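You operate a simulated robot arm through the tools that you are given. There is no shell and no other tool. Be economical: measure what you need, move in short steps, check, and stop when the job is done.

Carry out the task below with a simulated two-armed robot. There is one attempt and no reset: what you move stays moved.

JOB
Take the small seals box and put it on the back board of the right bench. Fetch the blue pot and set it on the shelf of the green table. Turn the brake knob to on. Take the grey cup and leave it on the panel on the top of the yellow table. Put the brown small cap from the top of the green table on the rubber block there and the grey small cap on top of the brown wood block there. Put one of the thick packers from the top of the yellow table on the back board of the left bench. Take the cap off the oil bottle that says "air oil" on the back board of the left bench and lay it down there. The order is free. Set down upright: small seals box, blue pot, grey cup, small cap.

The check looks at the end state, three seconds after you hand in, the way a careful person would. Anything else that was tipped, shoved, dropped, spilled or broken makes it a failure. A push-on lid holds only when it is set on centred and level and pressed home; a screw cap is set on level and turned clockwise until tight.

ROBOT AND FRAMES
Two 7-joint arms with fingered hands on one trunk, on a base that drives. Base frame: it is fixed to the floor where the robot stands at the start and does not move with it; the origin is under the middle of the robot, x ahead of it, y to its left, z up; the surface under the hand at the start is at about z = 0.86. Readings come in m, degrees, newtons and seconds.
The left shoulder is at the start at [0.042, 0.104, 1.12], the right one opposite. With the tool pointing down near the work surface each hand reaches from about 0.26 to 0.6 m from the robot's upright axis, wherever it stands, measured 20 degrees to its own side. Places, roughly: back board of the left bench [-1.3, 3.8, 0.8]; back board of the right bench [-1.3, 1.8, 0.8]; blue pot [0.5, 0.25, 1]; brake knob [2.2, 1, 0.9]; grey cup (10x7x8 cm) [0.5, 0.5, 0.9]; oil bottle [-1.5, 4.5, 1]; panel (19x19x2 cm) [0.5, 2.4, 0.8]; rubber block (5x5x3 cm) [0.7, 0.5, 0.9]; shelf of the green table [0.6, 0.2, 0.3]; small cap [0.5, 0.25, 1]; small seals box [0.5, 0, 1]; thick packer [0.5, 2.25, 0.75]; wood block (9x5x6 cm) [0.6, -0.1, 0.9]. Payload 2.4 kg a hand.
The tool frame of a hand sits at the grasp point between the pads (the TCP): z along the fingers, y along the line on which they close. The tips reach 0.017 m beyond it. Largest opening 0.088 m; the body of the gripper starts 0.047 m behind the TCP. The gripper is a hand of 2 fingers: y runs from the thumb to the fingers, the wrist lies at [0, 0, -0.165] in the tool frame, and closing takes about 1.5 s.
Orientation is that of the tool frame in the base frame, as a unit quaternion [w, x, y, z]. With the fingers straight down and closing along the base's y, the tool's x points along the base's -x, its y along +y and its z along -z.

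CONTROLS
- The arms move only by the tool servo_tool. It takes "left_rows", "right_rows" or both (then of equal length, played together; a hand with none holds still); each is one flat list of numbers, 6 for each row, row after row: the shift along the base's x, y, z in m, then the turn, a rotation vector about the base's x, y, z in degrees. In form: [x, y, z, wx, wy, wz, x, y, z, wx, wy, wz, ...]. A call has 1 to 20 rows; each row is the pose to reach, as a shift and turn from the pose commanded when the call began. "left_hand" and "right_hand" are, for a hand that has rows, the finger opening in m, from 0 to 0.088, set as the call begins (left out, the last holds). A row lasts 0.2 s, in which the tool goes at most 0.05 m and 8.6 degrees; a call with a longer step from one row to the next is refused whole, and so is a gripper value outside its range. A pose out of reach is approached as far as the arm can. The call stops where the force on the tool passes 40 N (or 10 N more than at its start, if that is more) or the arm is blocked; 0.2 s more then pass. Each finger travels about 0.153 m/s and halts on what it meets, pressing with about 32 N; the grip force reading is that of the motor and also rises with nothing between the fingers. The clock runs only during rows and for 0.2 s after the last one: add rows that repeat a pose to give the fingers time. The reply holds the time, the measured pose of the TCP, the force on the tool along the base axes, the opening and the grip force, in the units named above and with some noise, with the torque about the TCP (base axes, N m) and any sound that the robot's microphone picked up.
- Cameras (640 x 400 px; columns grow to the right, rows downward): "scene" is now at [0.1204, 0.0232, 1.0479]; the picture's right is [0.26, -0.96, 0.00], its down [-0.08, -0.02, -1.00] and it looks along [0.96, 0.26, -0.08] (base axes); focal length 214 px, centre (320, 200). "left" rides on the left gripper at [-0.05, 0.003, -0.063] in its tool frame; the picture's right is [-0.06, -1.00, 0.00], its down [0.78, -0.05, -0.62] and it looks along [0.62, -0.04, 0.79] (tool axes); focal length 275 px, centre (320, 200). "right" rides on the right gripper at [0.05, 0.003, -0.063] in its tool frame; the picture's right is [-0.06, 1.00, 0.00], its down [-0.78, -0.05, -0.62] and it looks along [-0.62, -0.04, 0.79] (tool axes); focal length 275 px, centre (320, 200). There is no depth. A picture from a camera that has moved, and an enlarged one, comes with that camera's place and axes in the base frame and with its lens.
- snapshot(camera): a new picture of that camera. The clock stands still meanwhile.
- lift_body(by): slides the trunk up (or, below 0, down) by that many m; the arms and the scene camera ride with it, the base frame stays. It gives what a move gives, with no picture.
- base_move(legs): drives the robot by 1 to 6 legs, each [ahead, left, turn to the left] in m, m and degrees, along the robot's own axes; the way and the turn of a leg run together, so that a leg with both is an arc; at most 1.5 m and 180 degrees a leg. The arms and the cameras ride along, it lands a little off, and it stops where it bumps. It gives what a move gives.
- move_fingers(finger1, thumb_bend, hand): sets how far each is bent, from 0 (flat) to 1 (curled in); at 0.3 the hand is open as for a grip, at 0.7 the pads meet at the TCP. One left out holds its place. A second passes; each finger stops where it meets its share of the squeeze, and holds until it gets a number again. A gripper value or a shape takes the hand back. It gives what a move gives, with no picture; readings hold the bend of each and the force on the fingers (four entries, about 0 where the hand has none), thumb and palm.
- grasp_type(shape, hand): the hand has 2 fingers and takes this shape, open, in about a second: jaw (thumb against the fingers, like two jaws); tri (thumb and two fingers); tip (a fingertip pinch); poke (one finger out to press); point (the index stretched); flat (the hand flat); cup (the hand cupped); fist (a fist). The gripper value then closes the fingers along that shape, each until it touches; the sizes above hold for jaw. It gives what a move gives, with no picture.
- pan_tilt(pan, tilt): turns the head with the scene camera to pan (to the left, within 60 degrees either way) and tilt (down, from -29 to 69), counted from straight ahead of the robot. It gives what a move gives.
- zoom(camera, box): a new picture of the part [left, top, right, bottom] of that camera's present view, enlarged. The clock stands still meanwhile.
- sign_off(): hands the job in; it is judged then, once.

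Work in short steps. Places have to be worked out from the pictures, the camera data and where the tool is seen: move nearer, look again, correct. Check each grasp and each placing, and mend what went wrong. You have 207 turns and 202 pictures in all, those below and enlarged ones among them. Open the grippers and draw the arms clear of the work before you hand the job in, unless the task says otherwise; then end with one line.

The tools are called after "Emit:" as a command line: name --argument value ..., lists and objects as JSON in quotes. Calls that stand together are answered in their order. servo_tool: Moves the arms, as the interface text tells. Its arguments: {"type":"object","properties":{"left_rows":{"type":"array"},"left_hand":{"type":"number"},"right_rows":{"type":"array"},"right_hand":{"type":"number"}},"required":[]} The other tools are called the same way: lift_body (by) slides the trunk up or down; grasp_type (shape, hand) gives the hand a shape; move_fingers (finger1, thumb_bend, hand) moves the fingers one by one; base_move (legs) drives the base; pan_tilt (pan, tilt) turns the head that bears the scene camera; snapshot (camera) takes a picture; zoom (camera, box) takes an enlarged picture of a part of a camera's view; sign_off () hands the job in.

At the start:

```text
clock: 0.0
left_ee_pos: [0.3507, 0.3485, 1.1894]
left_tcp_rot: [0.0, 0.0, 1.0, 0.001]
left_ft_force: [-0.5, 0.3, 0.5]
left_moment: [0.02, 0.04, 0.04]
left_width: 0.0876
left_gripper_force: 0.1
left_shape: jaw
left_bend: [0.3, 0.3]
left_finger forces: [0.0, 0.0, 0.1, 0.0, 0.0, 0.1]
right_ee_pos: [0.3545, -0.0443, 1.1904]
right_tcp_rot: [0.0, 0.0, 1.0, 0.0]
right_ft_force: [-0.3, 0.7, 0.2]
right_moment: [0.01, 0.01, 0.0]
right_width: 0.0877
right_gripper_force: 0.1
right_shape: jaw
right_bend: [0.3, 0.3]
right_finger forces: [0.1, 0.0, 0.0, 0.1, 0.0, 0.0]
trunk travel left (down, up): [-0.35, 0.5]
robot x, y, heading: [0.0011, 0.0028, -0.0]
head pan, tilt: [15.2, 4.6]
```

scene: 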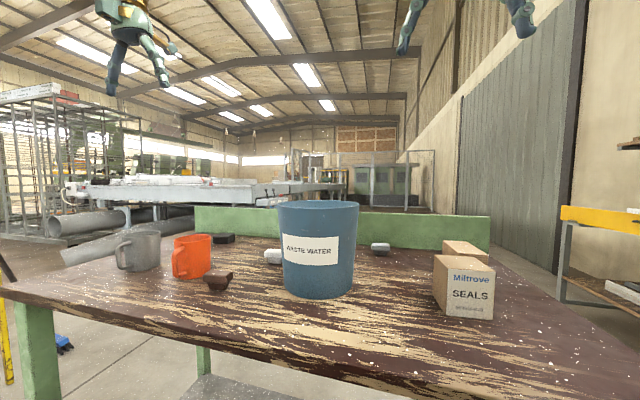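
right: 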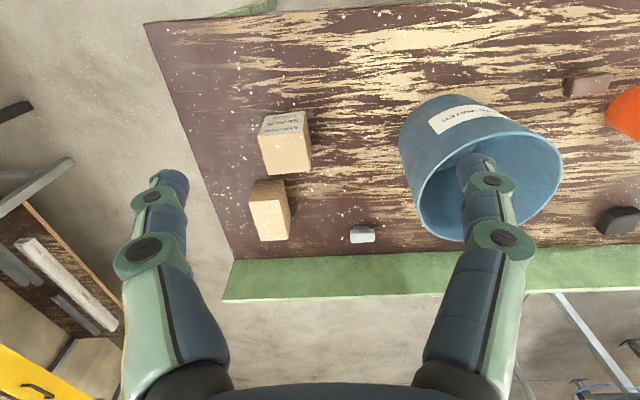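
left: 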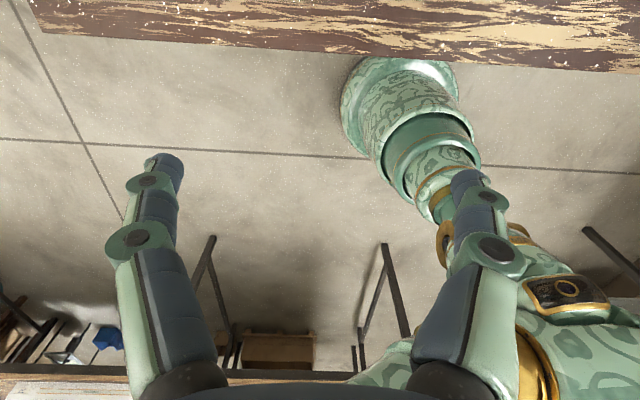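

I'll start with a closer look at the green table from the head camera.

Emit:
zoom --camera "scene" --box '[80, 190, 400, 390]'

Emit:
pan_tilt --pan 0 --tilt 35

Emit:
snapshot --camera "scene"

```text
2.00 times, centred on (240, 290) of scene
camera zoom: at [0.1204, 0.0232, 1.0479], right [0.26, -0.96, 0.0], down [-0.08, -0.02, -1.0], along [0.96, 0.26, -0.08], focal length 429 px, centre (480, 20)
```

zoom: 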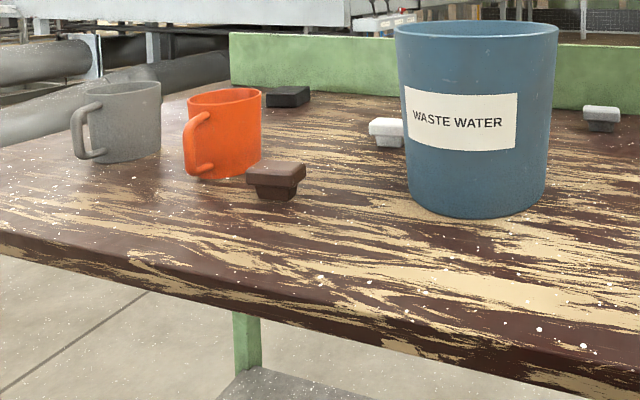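

```text
clock: 0.9
left_ee_pos: [0.3494, 0.3495, 1.1902]
left_tcp_rot: [0.0, 0.0, 1.0, 0.0]
left_ft_force: [1.1, -0.1, -0.6]
left_moment: [-0.04, 0.02, 0.02]
left_width: 0.0877
left_gripper_force: 0.0
left_shape: jaw
left_bend: [0.3, 0.3]
left_finger forces: [0.0, 0.0, 0.1, 0.0, 0.0, 0.1]
right_ee_pos: [0.3543, -0.0448, 1.1889]
right_tcp_rot: [0.001, 0.0, 1.0, 0.0]
right_ft_force: [0.3, 0.1, 0.0]
right_moment: [0.0, -0.01, -0.01]
right_width: 0.0881
right_gripper_force: 0.1
right_shape: jaw
right_bend: [0.3, 0.3]
right_finger forces: [0.0, 0.0, 0.0, 0.0, 0.0, 0.0]
trunk travel left (down, up): [-0.35, 0.5]
robot x, y, heading: [0.0004, -0.0002, -0.0]
head pan, tilt: [0.0, 35.0]
```

```text
197 pictures are left
camera scene: at [0.12, -0.0009, 0.9992], right [0.0, -1.0, 0.0], down [-0.57, 0.0, -0.82], along [0.82, 0.0, -0.57], focal length 214 px, centre (320, 200)
```

scene: 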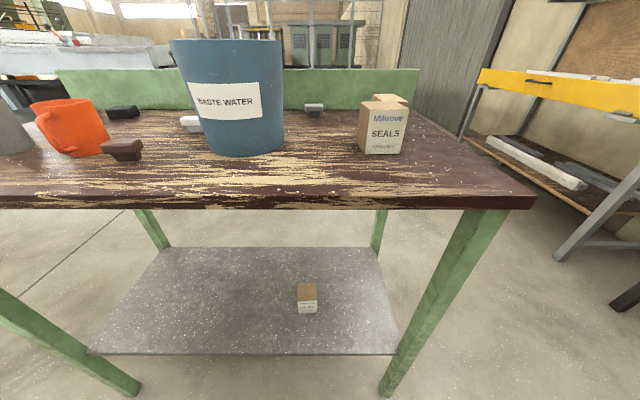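

I'll enlarge the shelf box, the table boxes and the little caps to tell them apart.

Emit:
zoom --camera "scene" --box '[250, 260, 360, 330]'

Emit:
zoom --camera "scene" --box '[280, 80, 440, 180]'

Emit:
zoom --camera "scene" --box '[60, 80, 220, 180]'

Emit:
lift_body --by 0.45

Emit:
snapshot --camera "scene"

Emit:
snapshot --camera "right"

```text
5.71 times, centred on (305, 295) of scene
camera zoom: at [0.12, -0.0009, 0.9992], right [0.0, -1.0, 0.0], down [-0.57, 0.0, -0.82], along [0.82, 0.0, -0.57], focal length 1226 px, centre (406, -343)
```

zoom: 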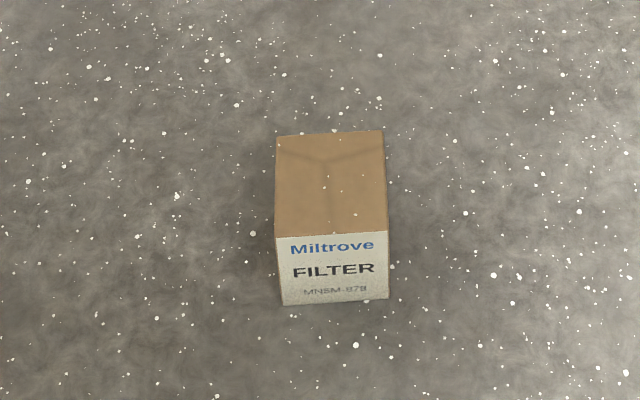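

```text
4.00 times, centred on (360, 130) of scene
camera zoom: at [0.12, -0.0009, 0.9992], right [0.0, -1.0, 0.0], down [-0.57, 0.0, -0.82], along [0.82, 0.0, -0.57], focal length 858 px, centre (160, 480)
```

zoom: 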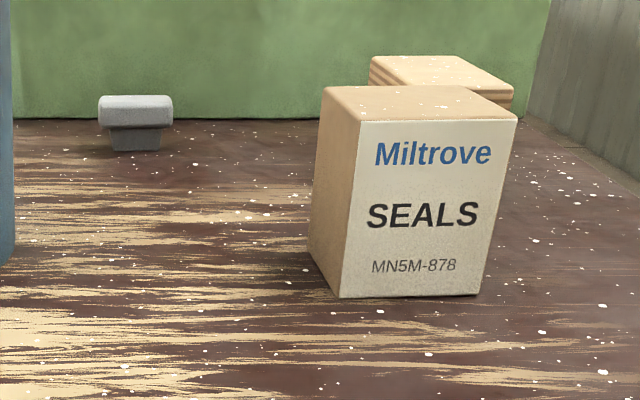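

```text
4.00 times, centred on (140, 130) of scene
camera zoom: at [0.12, -0.0009, 0.9992], right [0.0, -1.0, 0.0], down [-0.57, 0.0, -0.82], along [0.82, 0.0, -0.57], focal length 858 px, centre (1040, 480)
```

zoom: 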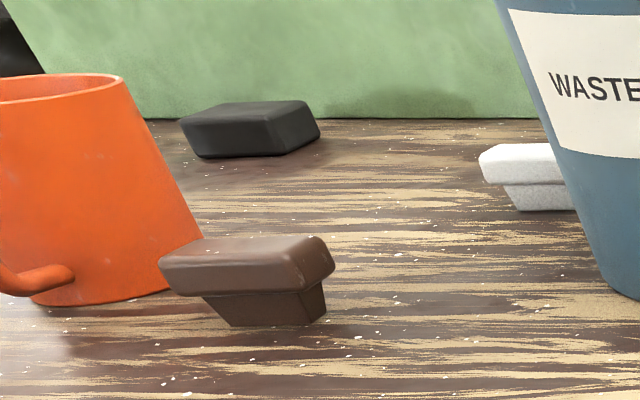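

```text
refused: 0.45 is not a number from -0.4 to 0.4
```

```text
193 pictures are left
camera scene: at [0.12, -0.0009, 0.9992], right [0.0, -1.0, 0.0], down [-0.57, 0.0, -0.82], along [0.82, 0.0, -0.57], focal length 214 px, centre (320, 200)
```

scene: 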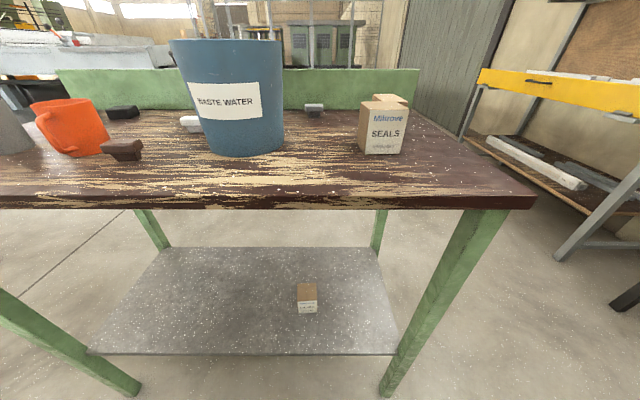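

```text
192 pictures are left
camera right: at [0.3052, -0.0423, 1.2531], right [0.06, 1.0, 0.0], down [0.78, -0.05, 0.62], along [0.62, -0.04, -0.79], focal length 275 px, centre (320, 200)
```

right: 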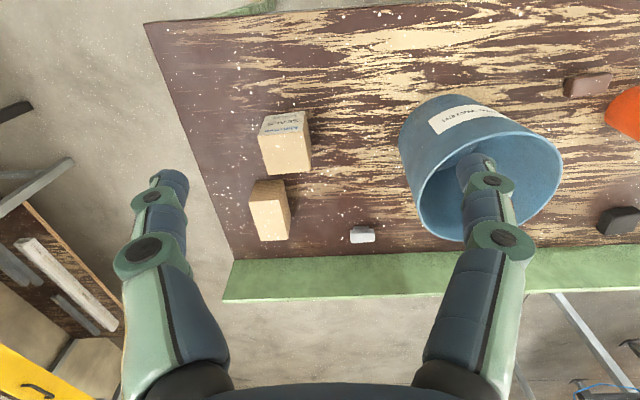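

Grey cap sits near the back to the left of the boxes; a white one hides behind the pot. I'll raise the trunk for an overview.

Emit:
lift_body --by 0.3

Emit:
pan_tilt --pan 20 --tilt 45

Emit:
snapshot --camera "scene"

Emit:
snapshot --camera "right"

Emit:
snapshot --camera "left"

```text
clock: 4.0
left_ee_pos: [0.3502, 0.3487, 1.4891]
left_tcp_rot: [0.0, 0.0, 1.0, -0.001]
left_ft_force: [0.2, 0.1, -0.6]
left_moment: [0.03, -0.01, -0.01]
left_width: 0.088
left_gripper_force: 0.0
left_shape: jaw
left_bend: [0.3, 0.3]
left_finger forces: [0.0, 0.1, 0.0, 0.0, 0.1, 0.1]
right_ee_pos: [0.3525, -0.0462, 1.4892]
right_tcp_rot: [-0.001, 0.0, 1.0, 0.0]
right_ft_force: [0.3, -0.2, 0.4]
right_moment: [-0.02, 0.0, 0.01]
right_width: 0.0879
right_gripper_force: 0.0
right_shape: jaw
right_bend: [0.3, 0.3]
right_finger forces: [0.0, 0.0, 0.1, 0.0, 0.0, 0.0]
trunk travel left (down, up): [-0.65, 0.2]
robot x, y, heading: [0.0001, 0.0011, 0.0]
head pan, tilt: [0.0, 35.0]
```

```text
clock: 4.8
left_ee_pos: [0.3497, 0.3484, 1.4891]
left_tcp_rot: [0.0, 0.0, 1.0, 0.0]
left_ft_force: [0.3, 0.0, -0.4]
left_moment: [-0.01, 0.04, -0.01]
left_width: 0.0878
left_gripper_force: 0.1
left_shape: jaw
left_bend: [0.3, 0.3]
left_finger forces: [0.0, 0.0, 0.1, 0.1, 0.0, 0.0]
right_ee_pos: [0.3546, -0.0444, 1.4899]
right_tcp_rot: [0.0, 0.0, 1.0, 0.001]
right_ft_force: [-0.3, 0.2, -0.4]
right_moment: [0.01, 0.01, 0.0]
right_width: 0.0875
right_gripper_force: 0.1
right_shape: jaw
right_bend: [0.3, 0.3]
right_finger forces: [0.0, 0.0, 0.0, 0.0, 0.0, 0.0]
trunk travel left (down, up): [-0.65, 0.2]
robot x, y, heading: [-0.0008, -0.0016, -0.1]
head pan, tilt: [20.0, 45.0]
```

```text
191 pictures are left
camera scene: at [0.1034, 0.0268, 1.2858], right [0.34, -0.94, 0.0], down [-0.66, -0.24, -0.71], along [0.66, 0.24, -0.71], focal length 214 px, centre (320, 200)
```

scene: 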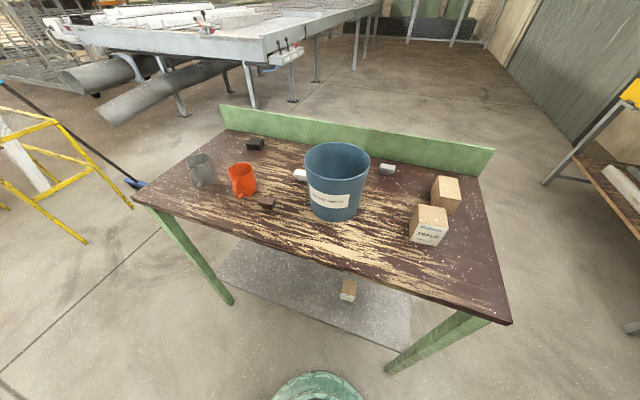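

```text
190 pictures are left
camera right: at [0.3052, -0.0423, 1.5531], right [0.06, 1.0, 0.0], down [0.78, -0.05, 0.62], along [0.62, -0.04, -0.79], focal length 275 px, centre (320, 200)
```

right: 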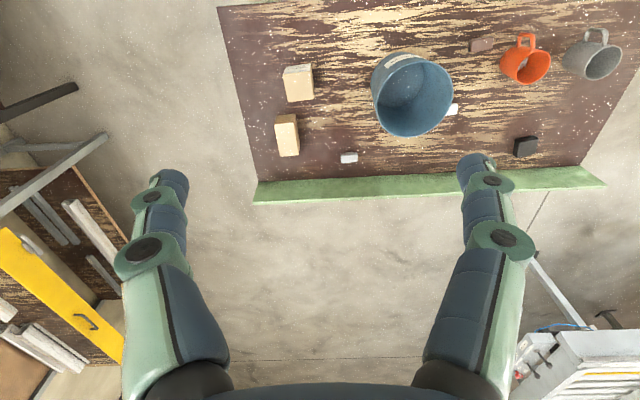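

```text
189 pictures are left
camera left: at [0.4001, 0.3518, 1.5528], right [0.06, -1.0, 0.0], down [-0.78, -0.05, 0.62], along [-0.62, -0.04, -0.79], focal length 275 px, centre (320, 200)
```

left: 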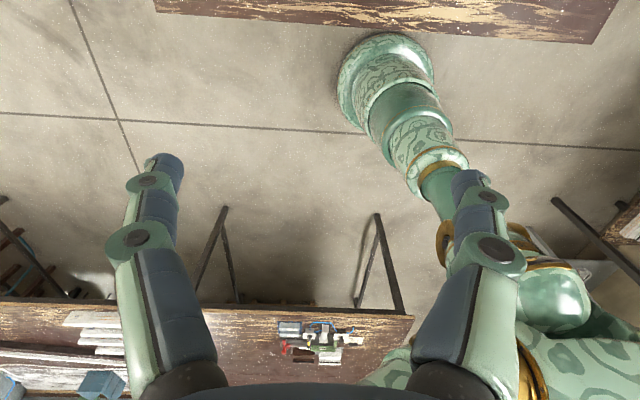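

The map is clear: pot rim centre ≈(0.478, 0.125, 1.02), radius ≈0.075. I'll grip its left wall with the left hand, pitched forward; first lower the trunk some and look from the left camera.

Emit:
lift_body --by -0.2

Emit:
servo_tool --left_rows '[0.01, -0.02, 0, 0, -7, 0, 0.02, -0.04, 0, 0, -14, 0, 0.03, -0.06, 0, 0, -21, 0, 0.04, -0.08, 0, 0, -28, 0, 0.05, -0.1, -0.02, 0, -35, 0, 0.06, -0.13, -0.05, 0, -35, 0, 0.07, -0.15, -0.09, 0, -35, 0, 0.08, -0.15, -0.13, 0, -35, 0]'

Emit:
snapshot --camera "left"

Emit:
snapshot --camera "scene"

```text
clock: 7.0
left_ee_pos: [0.3492, 0.3491, 1.2895]
left_tcp_rot: [0.0, 0.0, 1.0, 0.0]
left_ft_force: [0.6, 0.7, -0.4]
left_moment: [-0.04, 0.01, 0.01]
left_width: 0.0881
left_gripper_force: 0.0
left_shape: jaw
left_bend: [0.3, 0.3]
left_finger forces: [0.0, 0.0, 0.0, 0.0, 0.1, 0.0]
right_ee_pos: [0.3532, -0.0445, 1.2901]
right_tcp_rot: [0.0, 0.0, 1.0, 0.0]
right_ft_force: [0.2, 0.4, 0.2]
right_moment: [-0.04, -0.01, -0.06]
right_width: 0.0879
right_gripper_force: 0.1
right_shape: jaw
right_bend: [0.3, 0.3]
right_finger forces: [0.0, 0.0, 0.0, 0.0, 0.1, 0.0]
trunk travel left (down, up): [-0.45, 0.4]
robot x, y, heading: [0.0014, 0.0018, -0.1]
head pan, tilt: [20.0, 45.0]
```

```text
clock: 8.8
left_ee_pos: [0.4277, 0.1983, 1.1571]
left_tcp_rot: [0.301, 0.0, 0.954, -0.001]
left_ft_force: [0.0, 0.7, 0.6]
left_moment: [-0.03, 0.0, -0.03]
left_width: 0.0879
left_gripper_force: 0.0
left_shape: jaw
left_bend: [0.3, 0.3]
left_finger forces: [0.0, 0.0, 0.0, 0.1, 0.0, 0.0]
right_ee_pos: [0.3547, -0.045, 1.2896]
right_tcp_rot: [0.0, 0.0, 1.0, 0.001]
right_ft_force: [-0.4, 0.2, 0.7]
right_moment: [-0.01, 0.0, -0.02]
right_width: 0.088
right_gripper_force: 0.1
right_shape: jaw
right_bend: [0.3, 0.3]
right_finger forces: [0.1, 0.0, 0.0, 0.1, 0.0, 0.0]
trunk travel left (down, up): [-0.45, 0.4]
robot x, y, heading: [0.0024, 0.0001, -0.1]
head pan, tilt: [20.0, 45.0]
```

```text
188 pictures are left
camera left: at [0.4336, 0.2012, 1.2384], right [0.05, -1.0, 0.04], down [-1.0, -0.05, 0.06], along [-0.05, -0.04, -1.0], focal length 275 px, centre (320, 200)
```

left: 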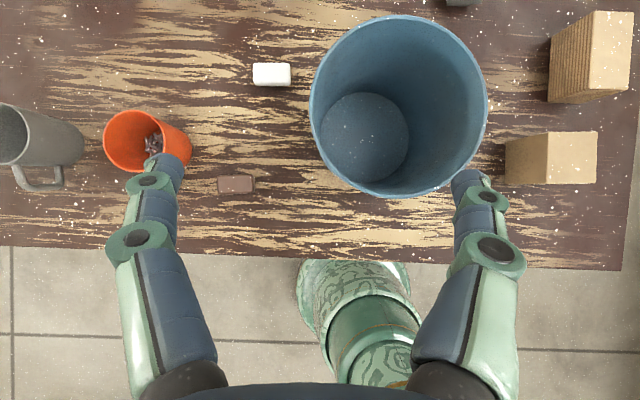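

```text
187 pictures are left
camera scene: at [0.1058, 0.027, 1.0849], right [0.34, -0.94, 0.0], down [-0.66, -0.24, -0.71], along [0.66, 0.24, -0.71], focal length 214 px, centre (320, 200)
```

scene: 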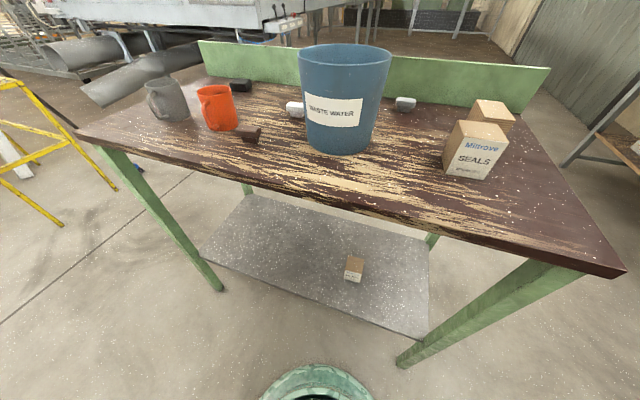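

The rim measures about centre (0.497, 0.133), R≈0.071, so the left wall lies near y≈0.202. I'll move over it and stop just above for a check.

Emit:
servo_tool --left_rows '[0.035, 0.002, -0.03, 0, 0, 0, 0.067, 0.003, -0.06, 0, 0, 0, 0.067, 0.003, -0.105, 0, 0, 0]'

Emit:
snapshot --camera "left"

Emit:
snapshot --camera "scene"

```text
clock: 9.6
left_ee_pos: [0.4978, 0.203, 1.0533]
left_tcp_rot: [0.301, 0.0, 0.954, 0.0]
left_ft_force: [-0.4, -0.6, 0.4]
left_moment: [-0.03, 0.0, 0.01]
left_width: 0.0881
left_gripper_force: 0.1
left_shape: jaw
left_bend: [0.3, 0.3]
left_finger forces: [0.0, 0.0, 0.1, 0.1, 0.0, 0.0]
right_ee_pos: [0.354, -0.0442, 1.2898]
right_tcp_rot: [0.001, 0.0, 1.0, 0.0]
right_ft_force: [-0.3, -0.2, 0.0]
right_moment: [-0.01, 0.0, 0.01]
right_width: 0.0878
right_gripper_force: 0.1
right_shape: jaw
right_bend: [0.3, 0.3]
right_finger forces: [0.0, 0.0, 0.0, 0.0, 0.1, 0.0]
trunk travel left (down, up): [-0.45, 0.4]
robot x, y, heading: [-0.0002, 0.0025, 0.1]
head pan, tilt: [20.0, 45.0]
```

```text
186 pictures are left
camera left: at [0.502, 0.2064, 1.1333], right [0.05, -1.0, 0.04], down [-1.0, -0.05, 0.06], along [-0.05, -0.04, -1.0], focal length 275 px, centre (320, 200)
```

left: 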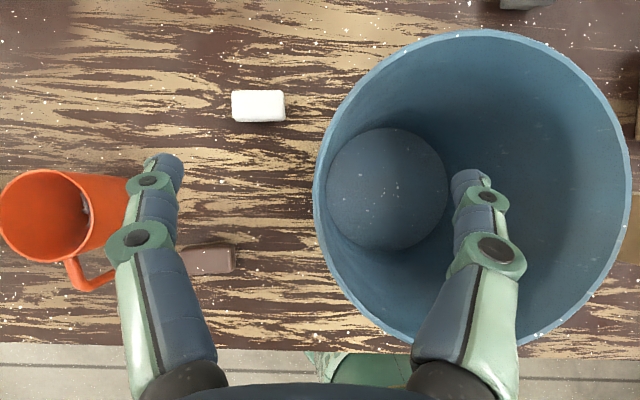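

```text
185 pictures are left
camera scene: at [0.1057, 0.0269, 1.0849], right [0.34, -0.94, 0.0], down [-0.66, -0.24, -0.71], along [0.66, 0.24, -0.71], focal length 214 px, centre (320, 200)
```

scene: 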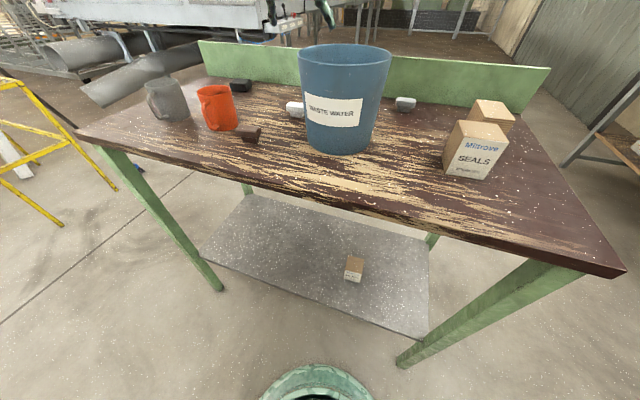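

Comparing both views gives rim z≈1.00, wall at y≈0.203, centre x≈0.503. I'll go down to TCP z≈0.987 and close.

Emit:
servo_tool --left_rows '[0.006, 0, -0.03, 0, 0, 0, 0.006, 0, -0.065, 0, 0, 0, 0.006, 0, -0.065, 0, 0, 0]'

Emit:
servo_tool --left_rows '[0, 0, 0, 0, 0, 0, 0, 0, 0, 0, 0, 0, 0, 0, 0, 0, 0, 0, 0, 0, 0, 0, 0, 0, 0, 0, 0, 0, 0, 0]' --left_hand 0

Emit:
snapshot --camera "left"

```text
clock: 10.3
left_ee_pos: [0.502, 0.2046, 0.9884]
left_tcp_rot: [0.3, -0.001, 0.954, 0.001]
left_ft_force: [-0.2, 0.1, -0.2]
left_moment: [0.0, 0.01, -0.01]
left_width: 0.0879
left_gripper_force: 0.1
left_shape: jaw
left_bend: [0.3, 0.3]
left_finger forces: [0.1, 0.1, 0.0, 0.0, 0.1, 0.0]
right_ee_pos: [0.3537, -0.0451, 1.2898]
right_tcp_rot: [0.0, 0.0, 1.0, 0.0]
right_ft_force: [-0.6, -0.4, -0.3]
right_moment: [0.04, 0.03, 0.03]
right_width: 0.088
right_gripper_force: 0.2
right_shape: jaw
right_bend: [0.3, 0.3]
right_finger forces: [0.1, 0.1, 0.0, 0.0, 0.0, 0.1]
trunk travel left (down, up): [-0.45, 0.4]
robot x, y, heading: [-0.0012, 0.0022, 0.1]
head pan, tilt: [20.0, 45.0]
```

```text
clock: 11.6
left_ee_pos: [0.5035, 0.204, 0.9902]
left_tcp_rot: [0.301, 0.0, 0.954, 0.0]
left_ft_force: [-0.2, -0.6, -0.8]
left_moment: [0.02, 0.04, -0.01]
left_width: 0.0001
left_gripper_force: 32.2
left_shape: jaw
left_bend: [0.61, 0.71]
left_finger forces: [26.7, 0.0, 0.0, 0.0, 27.1, 0.1]
right_ee_pos: [0.3553, -0.0455, 1.289]
right_tcp_rot: [0.0, 0.0, 1.0, 0.0]
right_ft_force: [0.4, 0.4, -0.2]
right_moment: [0.02, 0.0, -0.06]
right_width: 0.0877
right_gripper_force: 0.2
right_shape: jaw
right_bend: [0.3, 0.3]
right_finger forces: [0.0, 0.1, 0.1, 0.0, 0.1, 0.1]
trunk travel left (down, up): [-0.45, 0.4]
robot x, y, heading: [-0.0002, -0.005, 0.2]
head pan, tilt: [20.0, 45.0]
```

```text
184 pictures are left
camera left: at [0.5077, 0.2067, 1.0695], right [0.05, -1.0, 0.04], down [-1.0, -0.05, 0.06], along [-0.06, -0.04, -1.0], focal length 275 px, centre (320, 200)
```

left: 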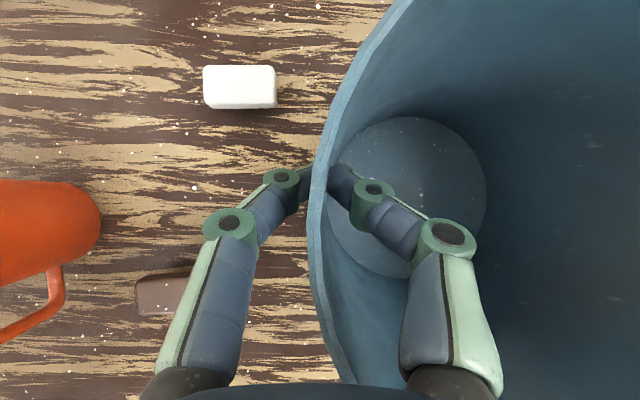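

The wall appears between the pads (forces 27 N each). A small test lift will tell.

Emit:
servo_tool --left_rows '[0, 0, 0.02, 0, 0, 0, 0, 0, 0.04, 0, 0, 0, 0, 0, 0.04, 0, 0, 0]'

Emit:
snapshot --camera "scene"

```text
clock: 12.3
left_ee_pos: [0.5032, 0.2034, 1.0285]
left_tcp_rot: [0.3, 0.0, 0.954, 0.0]
left_ft_force: [0.5, -0.8, -2.8]
left_moment: [0.13, 0.0, -0.02]
left_width: 0.0
left_gripper_force: 32.1
left_shape: jaw
left_bend: [0.65, 0.71]
left_finger forces: [27.2, 0.1, 0.0, 0.1, 27.9, 0.1]
right_ee_pos: [0.355, -0.0449, 1.2893]
right_tcp_rot: [0.0, 0.0, 1.0, 0.0]
right_ft_force: [-0.3, 0.5, -0.1]
right_moment: [0.06, -0.02, 0.0]
right_width: 0.0879
right_gripper_force: 0.0
right_shape: jaw
right_bend: [0.3, 0.3]
right_finger forces: [0.0, 0.1, 0.1, 0.0, 0.1, 0.0]
trunk travel left (down, up): [-0.45, 0.4]
robot x, y, heading: [-0.0003, 0.0011, -0.1]
head pan, tilt: [20.0, 45.0]
```

```text
183 pictures are left
camera scene: at [0.106, 0.027, 1.0849], right [0.34, -0.94, 0.0], down [-0.66, -0.24, -0.71], along [0.66, 0.24, -0.71], focal length 214 px, centre (320, 200)
```

scene: 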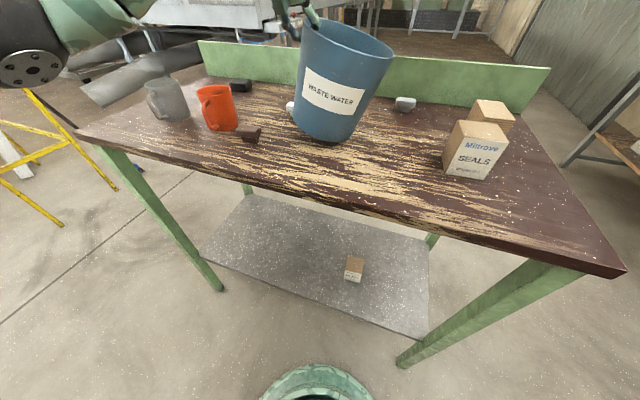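

The pot hangs (≈2.8 N) but tilted, right side low. I'll counter-roll the tool, raise it and look again.

Emit:
servo_tool --left_rows '[0, 0, 0.03, -5, 0, 0, 0, 0, 0.06, -10, 0, 0, 0, 0, 0.1, -15, 0, 0, 0, 0, 0.1, -15, 0, 0]'

Emit:
pan_tilt --pan 20 --tilt 20

Emit:
snapshot --camera "scene"

```text
clock: 13.3
left_ee_pos: [0.5021, 0.203, 1.129]
left_tcp_rot: [0.298, -0.04, 0.946, -0.124]
left_ft_force: [-0.8, -0.1, -3.5]
left_moment: [0.15, 0.01, -0.01]
left_width: 0.0001
left_gripper_force: 31.9
left_shape: jaw
left_bend: [0.65, 0.71]
left_finger forces: [27.6, 0.0, 0.0, 0.0, 27.7, 0.0]
right_ee_pos: [0.3549, -0.0433, 1.2914]
right_tcp_rot: [0.0, 0.0, 1.0, 0.0]
right_ft_force: [0.0, -0.8, -0.1]
right_moment: [0.02, -0.01, -0.02]
right_width: 0.088
right_gripper_force: 0.1
right_shape: jaw
right_bend: [0.3, 0.3]
right_finger forces: [0.0, 0.1, 0.0, 0.1, 0.0, 0.0]
trunk travel left (down, up): [-0.45, 0.4]
robot x, y, heading: [-0.0001, -0.0015, 0.5]
head pan, tilt: [20.0, 45.0]
```

```text
clock: 14.2
left_ee_pos: [0.5014, 0.2032, 1.1284]
left_tcp_rot: [0.297, -0.04, 0.946, -0.125]
left_ft_force: [0.1, -0.3, -2.5]
left_moment: [0.21, -0.01, -0.03]
left_width: 0.0002
left_gripper_force: 31.9
left_shape: jaw
left_bend: [0.65, 0.71]
left_finger forces: [28.0, 0.0, 0.1, 0.1, 28.1, 0.0]
right_ee_pos: [0.3547, -0.0446, 1.29]
right_tcp_rot: [-0.001, -0.001, 1.0, 0.0]
right_ft_force: [-0.2, 0.1, 0.4]
right_moment: [0.03, -0.02, 0.02]
right_width: 0.088
right_gripper_force: 0.1
right_shape: jaw
right_bend: [0.3, 0.3]
right_finger forces: [0.0, 0.1, 0.0, 0.0, 0.0, 0.1]
trunk travel left (down, up): [-0.45, 0.4]
robot x, y, heading: [0.0054, -0.0007, -0.0]
head pan, tilt: [20.0, 20.0]
```

```text
182 pictures are left
camera scene: at [0.117, 0.0309, 1.1235], right [0.34, -0.94, 0.0], down [-0.32, -0.12, -0.94], along [0.88, 0.32, -0.34], focal length 214 px, centre (320, 200)
```

scene: 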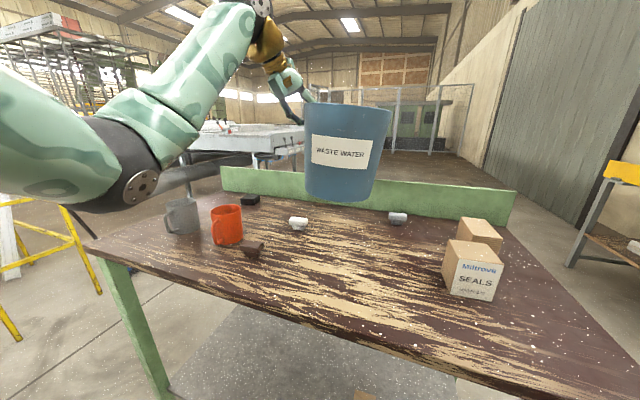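

The pot hangs nearly upright. I'll back off 0.42 m and shift left a bit, so I can lower and go in under the table top.

Emit:
base_move --legs '[[-0.42, 0.0, 0], [0, 0.17, 0]]'

Emit:
lift_body --by -0.4

Emit:
snapshot --camera "scene"

Emit:
snapshot --camera "left"

```text
clock: 17.9
left_ee_pos: [0.0861, 0.3721, 1.1285]
left_tcp_rot: [0.297, -0.037, 0.946, -0.126]
left_ft_force: [0.3, -0.6, -2.4]
left_moment: [0.17, 0.02, 0.04]
left_width: 0.0005
left_gripper_force: 32.3
left_shape: jaw
left_bend: [0.65, 0.71]
left_finger forces: [28.5, 0.0, 0.1, 0.0, 28.5, 0.0]
right_ee_pos: [-0.0635, 0.1251, 1.2895]
right_tcp_rot: [0.0, 0.002, 1.0, -0.001]
right_ft_force: [-0.1, 0.3, 1.4]
right_moment: [-0.02, 0.01, 0.02]
right_width: 0.0878
right_gripper_force: 0.0
right_shape: jaw
right_bend: [0.3, 0.3]
right_finger forces: [0.0, 0.0, 0.0, 0.0, 0.0, 0.1]
trunk travel left (down, up): [-0.45, 0.4]
robot x, y, heading: [-0.4175, 0.1739, -0.3]
head pan, tilt: [20.0, 20.0]
```

```text
clock: 21.7
left_ee_pos: [0.0852, 0.3705, 0.7294]
left_tcp_rot: [0.297, -0.038, 0.946, -0.124]
left_ft_force: [-0.4, 0.1, -2.5]
left_moment: [0.18, 0.02, 0.0]
left_width: 0.0
left_gripper_force: 32.0
left_shape: jaw
left_bend: [0.65, 0.71]
left_finger forces: [27.8, 0.0, 0.1, 0.0, 27.9, 0.0]
right_ee_pos: [-0.0628, 0.124, 0.8895]
right_tcp_rot: [0.0, 0.003, 1.0, 0.0]
right_ft_force: [-0.9, -0.3, -0.4]
right_moment: [-0.01, 0.01, 0.03]
right_width: 0.0878
right_gripper_force: 0.0
right_shape: jaw
right_bend: [0.3, 0.3]
right_finger forces: [0.0, 0.1, 0.0, 0.0, 0.0, 0.0]
trunk travel left (down, up): [-0.05, 0.8]
robot x, y, heading: [-0.4182, 0.1733, -0.2]
head pan, tilt: [20.0, 20.0]
```

```text
181 pictures are left
camera scene: at [-0.2834, 0.201, 0.7265], right [0.34, -0.94, 0.0], down [-0.32, -0.12, -0.94], along [0.88, 0.32, -0.34], focal length 214 px, centre (320, 200)
```

scene: 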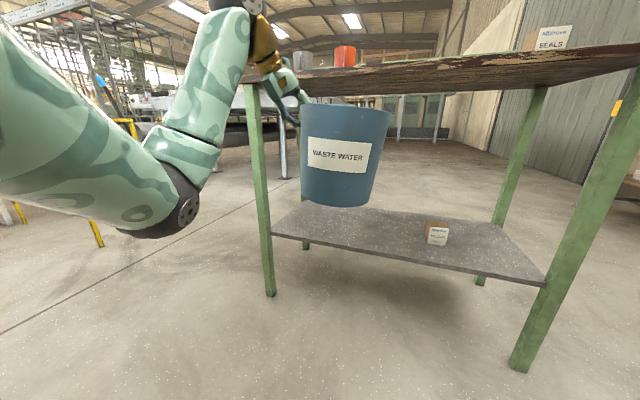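

```text
180 pictures are left
camera left: at [0.09, 0.3947, 0.8057], right [0.05, -0.96, 0.29], down [-1.0, -0.03, 0.07], along [-0.06, -0.3, -0.95], focal length 275 px, centre (320, 200)
```

left: 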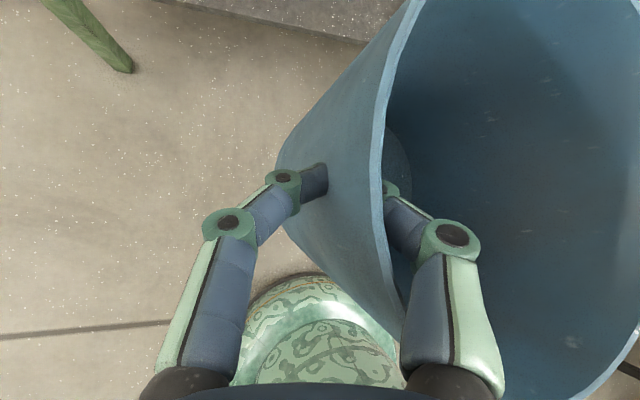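

Robot is at (-0.418, 0.173) and the pot at about (0.085, 0.29). I'll lower the hand so the pot passes between shelf (z≈0.31) and top, then check.

Emit:
servo_tool --left_rows '[0, 0, -0.04, 0, 0, 0, 0, 0, -0.08, 0, 0, 0, 0, 0, -0.12, 0, 0, 0, 0, 0, -0.16, 0, 0, 0, 0, 0, -0.2, 0, 0, 0, 0, 0, -0.23, 0, 0, 0, 0, 0, -0.23, 0, 0, 0]'

Emit:
snapshot --camera "scene"

```text
clock: 23.3
left_ee_pos: [0.0869, 0.3716, 0.4983]
left_tcp_rot: [0.297, -0.037, 0.946, -0.125]
left_ft_force: [0.4, -1.0, -3.3]
left_moment: [0.22, 0.03, -0.04]
left_width: 0.0002
left_gripper_force: 31.7
left_shape: jaw
left_bend: [0.65, 0.71]
left_finger forces: [28.3, 0.1, 0.0, 0.0, 28.4, 0.0]
right_ee_pos: [-0.0622, 0.124, 0.8901]
right_tcp_rot: [0.0, 0.002, 1.0, -0.001]
right_ft_force: [-0.3, -0.9, 0.4]
right_moment: [-0.03, -0.04, 0.01]
right_width: 0.0882
right_gripper_force: 0.0
right_shape: jaw
right_bend: [0.3, 0.3]
right_finger forces: [0.0, 0.0, 0.0, 0.0, 0.0, 0.1]
trunk travel left (down, up): [-0.05, 0.8]
robot x, y, heading: [-0.4187, 0.1733, -0.1]
head pan, tilt: [20.0, 20.0]
```

```text
179 pictures are left
camera scene: at [-0.2834, 0.201, 0.7264], right [0.34, -0.94, 0.0], down [-0.32, -0.12, -0.94], along [0.88, 0.32, -0.34], focal length 214 px, centre (320, 200)
```

scene: 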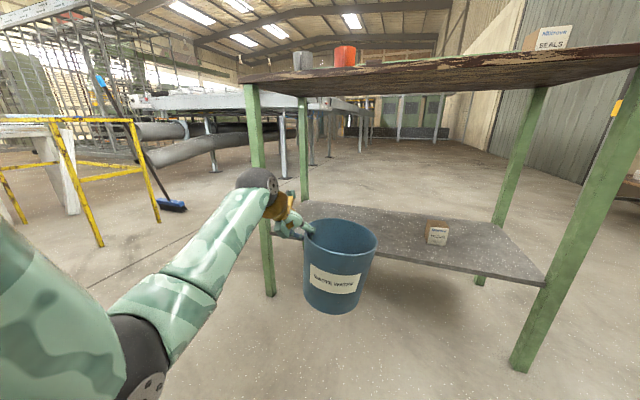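

Raise the right hand out of the table edge's way, then drive ahead under the top.

Emit:
servo_tool --right_rows '[-0.02, 0, 0.05, 0, 0, 0, -0.03, 0, 0.1, 0, 0, 0, -0.03, 0, 0.15, 0, 0, 0, -0.03, 0, 0.2, 0, 0, 0]'

Emit:
base_move --legs '[[0.26, 0, 0]]'

Emit:
snapshot --camera "scene"

```text
refused: row 1 steps farther than a row can; nothing moved
```

```text
clock: 25.2
left_ee_pos: [0.3447, 0.3734, 0.4985]
left_tcp_rot: [0.298, -0.04, 0.946, -0.124]
left_ft_force: [-0.4, 0.2, -2.6]
left_moment: [0.23, 0.03, -0.03]
left_width: 0.0001
left_gripper_force: 31.8
left_shape: jaw
left_bend: [0.65, 0.71]
left_finger forces: [27.8, 0.0, 0.1, 0.0, 27.8, 0.1]
right_ee_pos: [0.1966, 0.125, 0.8903]
right_tcp_rot: [0.0, -0.001, 1.0, 0.0]
right_ft_force: [-0.3, 0.1, 0.5]
right_moment: [-0.02, -0.05, 0.01]
right_width: 0.0878
right_gripper_force: 0.0
right_shape: jaw
right_bend: [0.3, 0.3]
right_finger forces: [0.1, 0.0, 0.1, 0.0, 0.0, 0.0]
trunk travel left (down, up): [-0.05, 0.8]
robot x, y, heading: [-0.1588, 0.1693, -0.1]
head pan, tilt: [20.0, 20.0]
```

```text
178 pictures are left
camera scene: at [-0.0235, 0.2013, 0.7264], right [0.34, -0.94, 0.0], down [-0.32, -0.12, -0.94], along [0.88, 0.32, -0.34], focal length 214 px, centre (320, 200)
```

scene: 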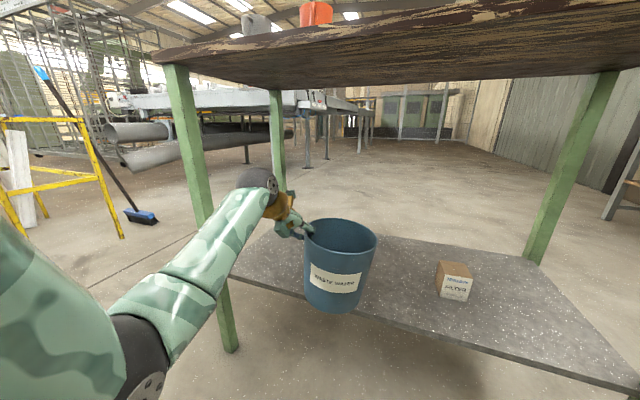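

Clear so far. Raise the right hand in smaller steps, then go 0.14 m more.

Emit:
servo_tool --right_rows '[0, 0, 0.045, 0, 0, 0, 0, 0, 0.09, 0, 0, 0, 0, 0, 0.135, 0, 0, 0, 0, 0, 0.17, 0, 0, 0]'

Emit:
base_move --legs '[[0.15, 0, 0]]'

Emit:
snapshot --camera "scene"

```text
clock: 26.2
left_ee_pos: [0.3447, 0.3733, 0.4968]
left_tcp_rot: [0.298, -0.039, 0.946, -0.125]
left_ft_force: [0.3, -0.9, -3.7]
left_moment: [0.21, 0.0, -0.01]
left_width: 0.0001
left_gripper_force: 31.4
left_shape: jaw
left_bend: [0.65, 0.71]
left_finger forces: [27.9, 0.0, 0.0, 0.1, 28.1, 0.0]
right_ee_pos: [0.197, 0.1299, 1.0055]
right_tcp_rot: [0.0, -0.001, 1.0, 0.0]
right_ft_force: [0.6, -0.5, -0.3]
right_moment: [-0.01, 0.04, 0.04]
right_width: 0.0878
right_gripper_force: 0.0
right_shape: jaw
right_bend: [0.3, 0.3]
right_finger forces: [0.0, 0.1, 0.0, 0.0, 0.0, 0.0]
right hand out of reach, approached as far as the arm can: row 3, 4
trunk travel left (down, up): [-0.05, 0.8]
robot x, y, heading: [-0.1615, 0.172, 0.2]
head pan, tilt: [20.0, 20.0]
```

```text
clock: 27.5
left_ee_pos: [0.4933, 0.3748, 0.4967]
left_tcp_rot: [0.297, -0.04, 0.946, -0.125]
left_ft_force: [-0.6, -0.6, -2.7]
left_moment: [0.22, 0.02, 0.04]
left_width: 0.0002
left_gripper_force: 32.2
left_shape: jaw
left_bend: [0.65, 0.71]
left_finger forces: [27.8, 0.0, 0.0, 0.0, 27.9, 0.1]
right_ee_pos: [0.3453, 0.1305, 1.0062]
right_tcp_rot: [0.001, 0.0, 1.0, 0.001]
right_ft_force: [0.3, 0.2, -0.7]
right_moment: [0.03, 0.0, 0.03]
right_width: 0.0878
right_gripper_force: 0.1
right_shape: jaw
right_bend: [0.3, 0.3]
right_finger forces: [0.1, 0.1, 0.0, 0.1, 0.0, 0.0]
trunk travel left (down, up): [-0.05, 0.8]
robot x, y, heading: [-0.0097, 0.1706, -0.1]
head pan, tilt: [20.0, 20.0]
```

```text
177 pictures are left
camera scene: at [0.1245, 0.2012, 0.7264], right [0.34, -0.94, 0.0], down [-0.32, -0.12, -0.94], along [0.88, 0.32, -0.34], focal length 214 px, centre (320, 200)
```

scene: 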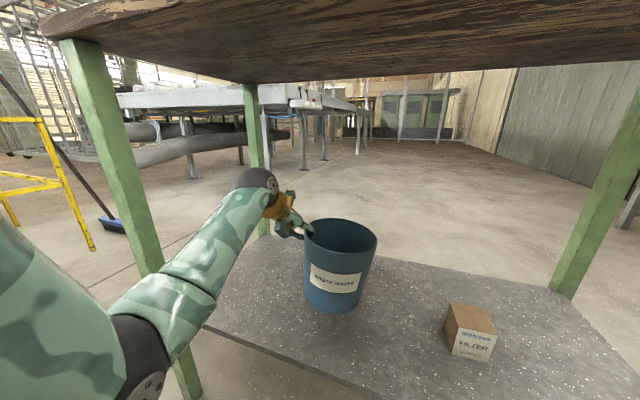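

Pot is above the shelf, clear of the filter box. Descend in small steps.

Emit:
servo_tool --left_rows '[0, 0, -0.015, 0, 0, 0, 0, 0, -0.03, 0, 0, 0, 0, 0, -0.04, 0, 0, 0, 0, 0, -0.045, 0, 0, 0]'

Emit:
snapshot --camera "scene"

```text
clock: 28.5
left_ee_pos: [0.4928, 0.3738, 0.4535]
left_tcp_rot: [0.297, -0.039, 0.946, -0.124]
left_ft_force: [-0.5, 0.0, -1.2]
left_moment: [0.09, 0.02, 0.01]
left_width: 0.0002
left_gripper_force: 31.9
left_shape: jaw
left_bend: [0.65, 0.71]
left_finger forces: [26.5, 0.1, 0.1, 0.0, 26.2, 0.0]
right_ee_pos: [0.3437, 0.1294, 1.0064]
right_tcp_rot: [0.001, 0.0, 1.0, 0.0]
right_ft_force: [0.6, 0.4, 0.2]
right_moment: [0.02, 0.01, 0.02]
right_width: 0.088
right_gripper_force: 0.1
right_shape: jaw
right_bend: [0.3, 0.3]
right_finger forces: [0.1, 0.0, 0.0, 0.0, 0.0, 0.1]
trunk travel left (down, up): [-0.05, 0.8]
robot x, y, heading: [-0.011, 0.1698, 0.2]
head pan, tilt: [20.0, 20.0]
```

```text
176 pictures are left
camera scene: at [0.1245, 0.2012, 0.7264], right [0.34, -0.94, 0.0], down [-0.32, -0.12, -0.94], along [0.88, 0.32, -0.34], focal length 214 px, centre (320, 200)
```

scene: 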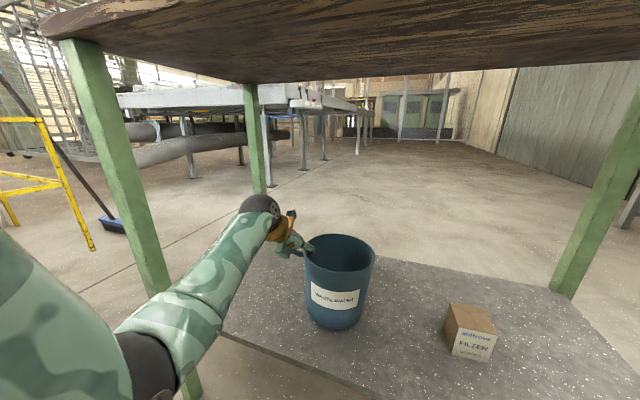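

Contact has begun (load down to 1.2 N). Ease a little more until it stands fully.

Emit:
servo_tool --left_rows '[0, 0, -0.004, 0, 0, 0, 0, 0, -0.008, 0, 0, 0, 0, 0, -0.008, 0, 0, 0]'

Emit:
zoom --camera "scene" --box '[240, 200, 440, 340]'

```text
clock: 29.3
left_ee_pos: [0.494, 0.3741, 0.4467]
left_tcp_rot: [0.3, -0.039, 0.945, -0.124]
left_ft_force: [2.3, 1.0, 7.2]
left_moment: [0.04, -0.09, -0.02]
left_width: 0.001
left_gripper_force: 31.9
left_shape: jaw
left_bend: [0.67, 0.71]
left_finger forces: [29.1, 0.0, 0.0, 0.0, 28.6, 0.1]
right_ee_pos: [0.3442, 0.1294, 1.0067]
right_tcp_rot: [0.001, -0.001, 1.0, 0.0]
right_ft_force: [0.3, 0.2, -0.2]
right_moment: [-0.02, -0.01, 0.0]
right_width: 0.0877
right_gripper_force: 0.0
right_shape: jaw
right_bend: [0.3, 0.3]
right_finger forces: [0.0, 0.1, 0.1, 0.0, 0.0, 0.0]
trunk travel left (down, up): [-0.05, 0.8]
robot x, y, heading: [-0.0062, 0.169, -0.1]
head pan, tilt: [20.0, 20.0]
```

```text
2.86 times, centred on (340, 270) of scene
camera zoom: at [0.1242, 0.2011, 0.7266], right [0.34, -0.94, 0.0], down [-0.32, -0.12, -0.94], along [0.88, 0.32, -0.34], focal length 613 px, centre (263, 0)
```

zoom: 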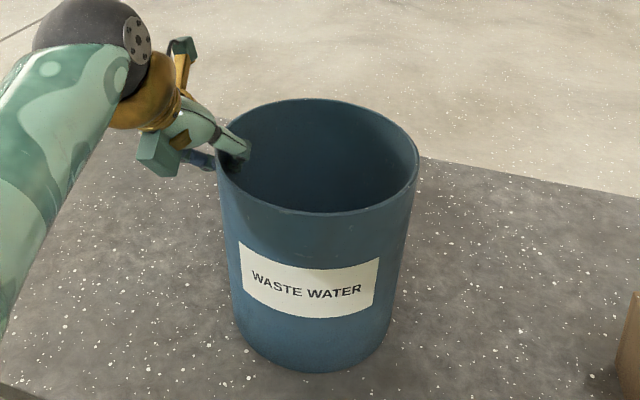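

It stands flat with 7 N of pressing; release and lift the fingers straight up out of it.

Emit:
servo_tool --left_rows '[0, 0, 0, 0, 0, 0, 0, 0, 0, 0, 0, 0, 0, 0, 0, 0, 0, 0, 0, 0, 0.02, 0, 0, 0, 0, 0, 0.05, 0, 0, 0, 0, 0, 0.08, 0, 0, 0]' --left_hand 0.06

Emit:
snapshot --camera "scene"

```text
clock: 30.7
left_ee_pos: [0.4917, 0.3736, 0.5244]
left_tcp_rot: [0.298, -0.04, 0.946, -0.124]
left_ft_force: [-0.7, 0.4, 0.1]
left_moment: [-0.01, 0.0, 0.01]
left_width: 0.0597
left_gripper_force: 0.1
left_shape: jaw
left_bend: [0.69, 0.66]
left_finger forces: [0.1, 0.0, 0.0, 0.1, 0.0, 0.0]
right_ee_pos: [0.3439, 0.1301, 1.0055]
right_tcp_rot: [0.001, 0.0, 1.0, 0.0]
right_ft_force: [0.0, 0.3, -0.5]
right_moment: [0.0, 0.0, -0.05]
right_width: 0.0879
right_gripper_force: 0.1
right_shape: jaw
right_bend: [0.3, 0.3]
right_finger forces: [0.0, 0.0, 0.1, 0.0, 0.1, 0.0]
trunk travel left (down, up): [-0.05, 0.8]
robot x, y, heading: [-0.008, 0.1717, -0.1]
head pan, tilt: [20.0, 20.0]
```

```text
174 pictures are left
camera scene: at [0.1245, 0.2012, 0.7264], right [0.34, -0.94, 0.0], down [-0.32, -0.12, -0.94], along [0.88, 0.32, -0.34], focal length 214 px, centre (320, 200)
```

scene: 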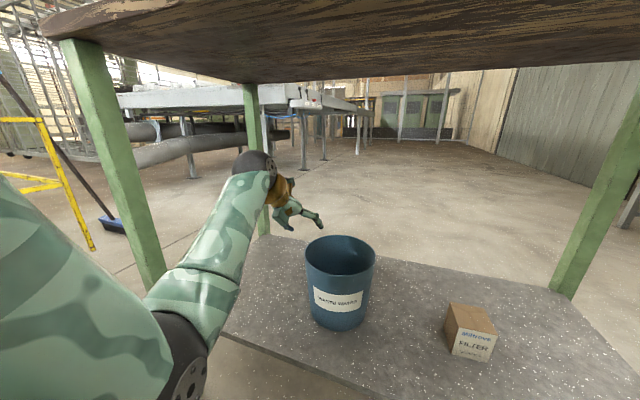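

Pot stands well. Back out, raise the trunk and straighten the left hand.

Emit:
base_move --legs '[[-0.42, 0, 0]]'

Emit:
lift_body --by 0.4

Emit:
servo_tool --left_rows '[0, 0, 0.04, 0, 7, 0, 0, 0, 0.08, 0, 14, 0, 0, 0, 0.12, 0, 21, 0, 0, 0, 0.16, 0, 28, 0, 0, 0, 0.2, 0, 35, 0]' --left_hand 0.088

Emit:
pan_tilt --pan 0 --tilt 40

Emit:
snapshot --camera "scene"

```text
clock: 33.3
left_ee_pos: [0.063, 0.3751, 0.5245]
left_tcp_rot: [0.298, -0.043, 0.946, -0.124]
left_ft_force: [-0.4, -0.5, 0.4]
left_moment: [0.02, 0.03, -0.06]
left_width: 0.0597
left_gripper_force: 0.0
left_shape: jaw
left_bend: [0.69, 0.66]
left_finger forces: [0.1, 0.0, 0.0, 0.1, 0.1, 0.0]
right_ee_pos: [-0.0822, 0.1304, 1.0065]
right_tcp_rot: [0.0, -0.004, 1.0, 0.0]
right_ft_force: [-0.1, 0.0, -0.1]
right_moment: [-0.01, -0.01, 0.01]
right_width: 0.0877
right_gripper_force: 0.0
right_shape: jaw
right_bend: [0.3, 0.3]
right_finger forces: [0.0, 0.0, 0.0, 0.1, 0.1, 0.0]
trunk travel left (down, up): [-0.05, 0.8]
robot x, y, heading: [-0.4324, 0.1692, 0.7]
head pan, tilt: [20.0, 20.0]
```

```text
clock: 37.2
left_ee_pos: [0.0639, 0.3752, 0.9245]
left_tcp_rot: [0.298, -0.043, 0.946, -0.123]
left_ft_force: [-0.3, -0.5, -0.7]
left_moment: [-0.01, -0.01, -0.03]
left_width: 0.0597
left_gripper_force: 0.1
left_shape: jaw
left_bend: [0.69, 0.66]
left_finger forces: [0.1, 0.1, 0.1, 0.1, 0.0, 0.0]
right_ee_pos: [-0.0817, 0.1319, 1.4047]
right_tcp_rot: [0.001, -0.004, 1.0, -0.001]
right_ft_force: [-0.3, 0.3, -0.2]
right_moment: [-0.02, 0.01, 0.02]
right_width: 0.088
right_gripper_force: 0.1
right_shape: jaw
right_bend: [0.3, 0.3]
right_finger forces: [0.0, 0.0, 0.1, 0.0, 0.0, 0.0]
trunk travel left (down, up): [-0.45, 0.4]
robot x, y, heading: [-0.436, 0.1665, 0.7]
head pan, tilt: [20.0, 20.0]
```

```text
clock: 38.4
left_ee_pos: [0.0638, 0.3791, 1.126]
left_tcp_rot: [0.0, -0.081, 0.991, -0.104]
left_ft_force: [-1.1, 1.3, 0.2]
left_moment: [-0.01, 0.0, -0.04]
left_width: 0.0879
left_gripper_force: 0.1
left_shape: jaw
left_bend: [0.3, 0.3]
left_finger forces: [0.0, 0.0, 0.1, 0.0, 0.0, 0.0]
right_ee_pos: [-0.0814, 0.132, 1.4061]
right_tcp_rot: [0.0, -0.005, 1.0, 0.0]
right_ft_force: [0.4, 0.3, -0.2]
right_moment: [-0.03, 0.02, -0.02]
right_width: 0.0878
right_gripper_force: 0.1
right_shape: jaw
right_bend: [0.3, 0.3]
right_finger forces: [0.0, 0.0, 0.0, 0.1, 0.0, 0.0]
trunk travel left (down, up): [-0.45, 0.4]
robot x, y, heading: [-0.4333, 0.1698, 0.5]
head pan, tilt: [20.0, 20.0]
```

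```text
clock: 39.2
left_ee_pos: [0.0638, 0.3799, 1.1254]
left_tcp_rot: [0.0, -0.079, 0.991, -0.104]
left_ft_force: [-0.2, 0.1, -0.5]
left_moment: [0.0, 0.03, -0.03]
left_width: 0.0882
left_gripper_force: 0.0
left_shape: jaw
left_bend: [0.3, 0.3]
left_finger forces: [0.1, 0.1, 0.0, 0.0, 0.1, 0.0]
right_ee_pos: [-0.0809, 0.1321, 1.4058]
right_tcp_rot: [0.001, -0.004, 1.0, 0.001]
right_ft_force: [0.4, -0.8, 0.4]
right_moment: [-0.03, 0.02, -0.04]
right_width: 0.0879
right_gripper_force: 0.0
right_shape: jaw
right_bend: [0.3, 0.3]
right_finger forces: [0.0, 0.0, 0.1, 0.0, 0.1, 0.0]
trunk travel left (down, up): [-0.45, 0.4]
robot x, y, heading: [-0.4352, 0.1674, 0.3]
head pan, tilt: [0.0, 40.0]
```

```text
173 pictures are left
camera scene: at [-0.3207, 0.1686, 1.0922], right [0.01, -1.0, 0.0], down [-0.64, -0.01, -0.77], along [0.77, 0.01, -0.64], focal length 214 px, centre (320, 200)
```

scene: 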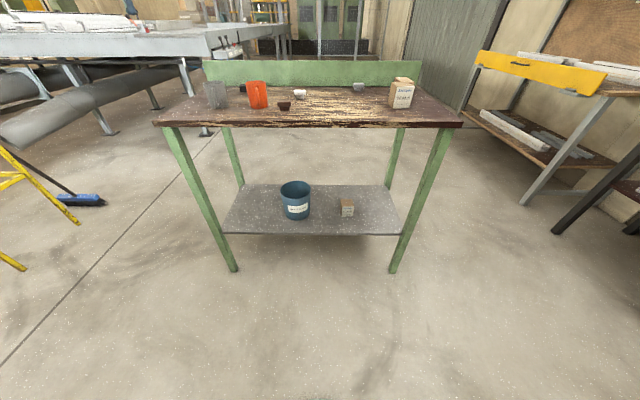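

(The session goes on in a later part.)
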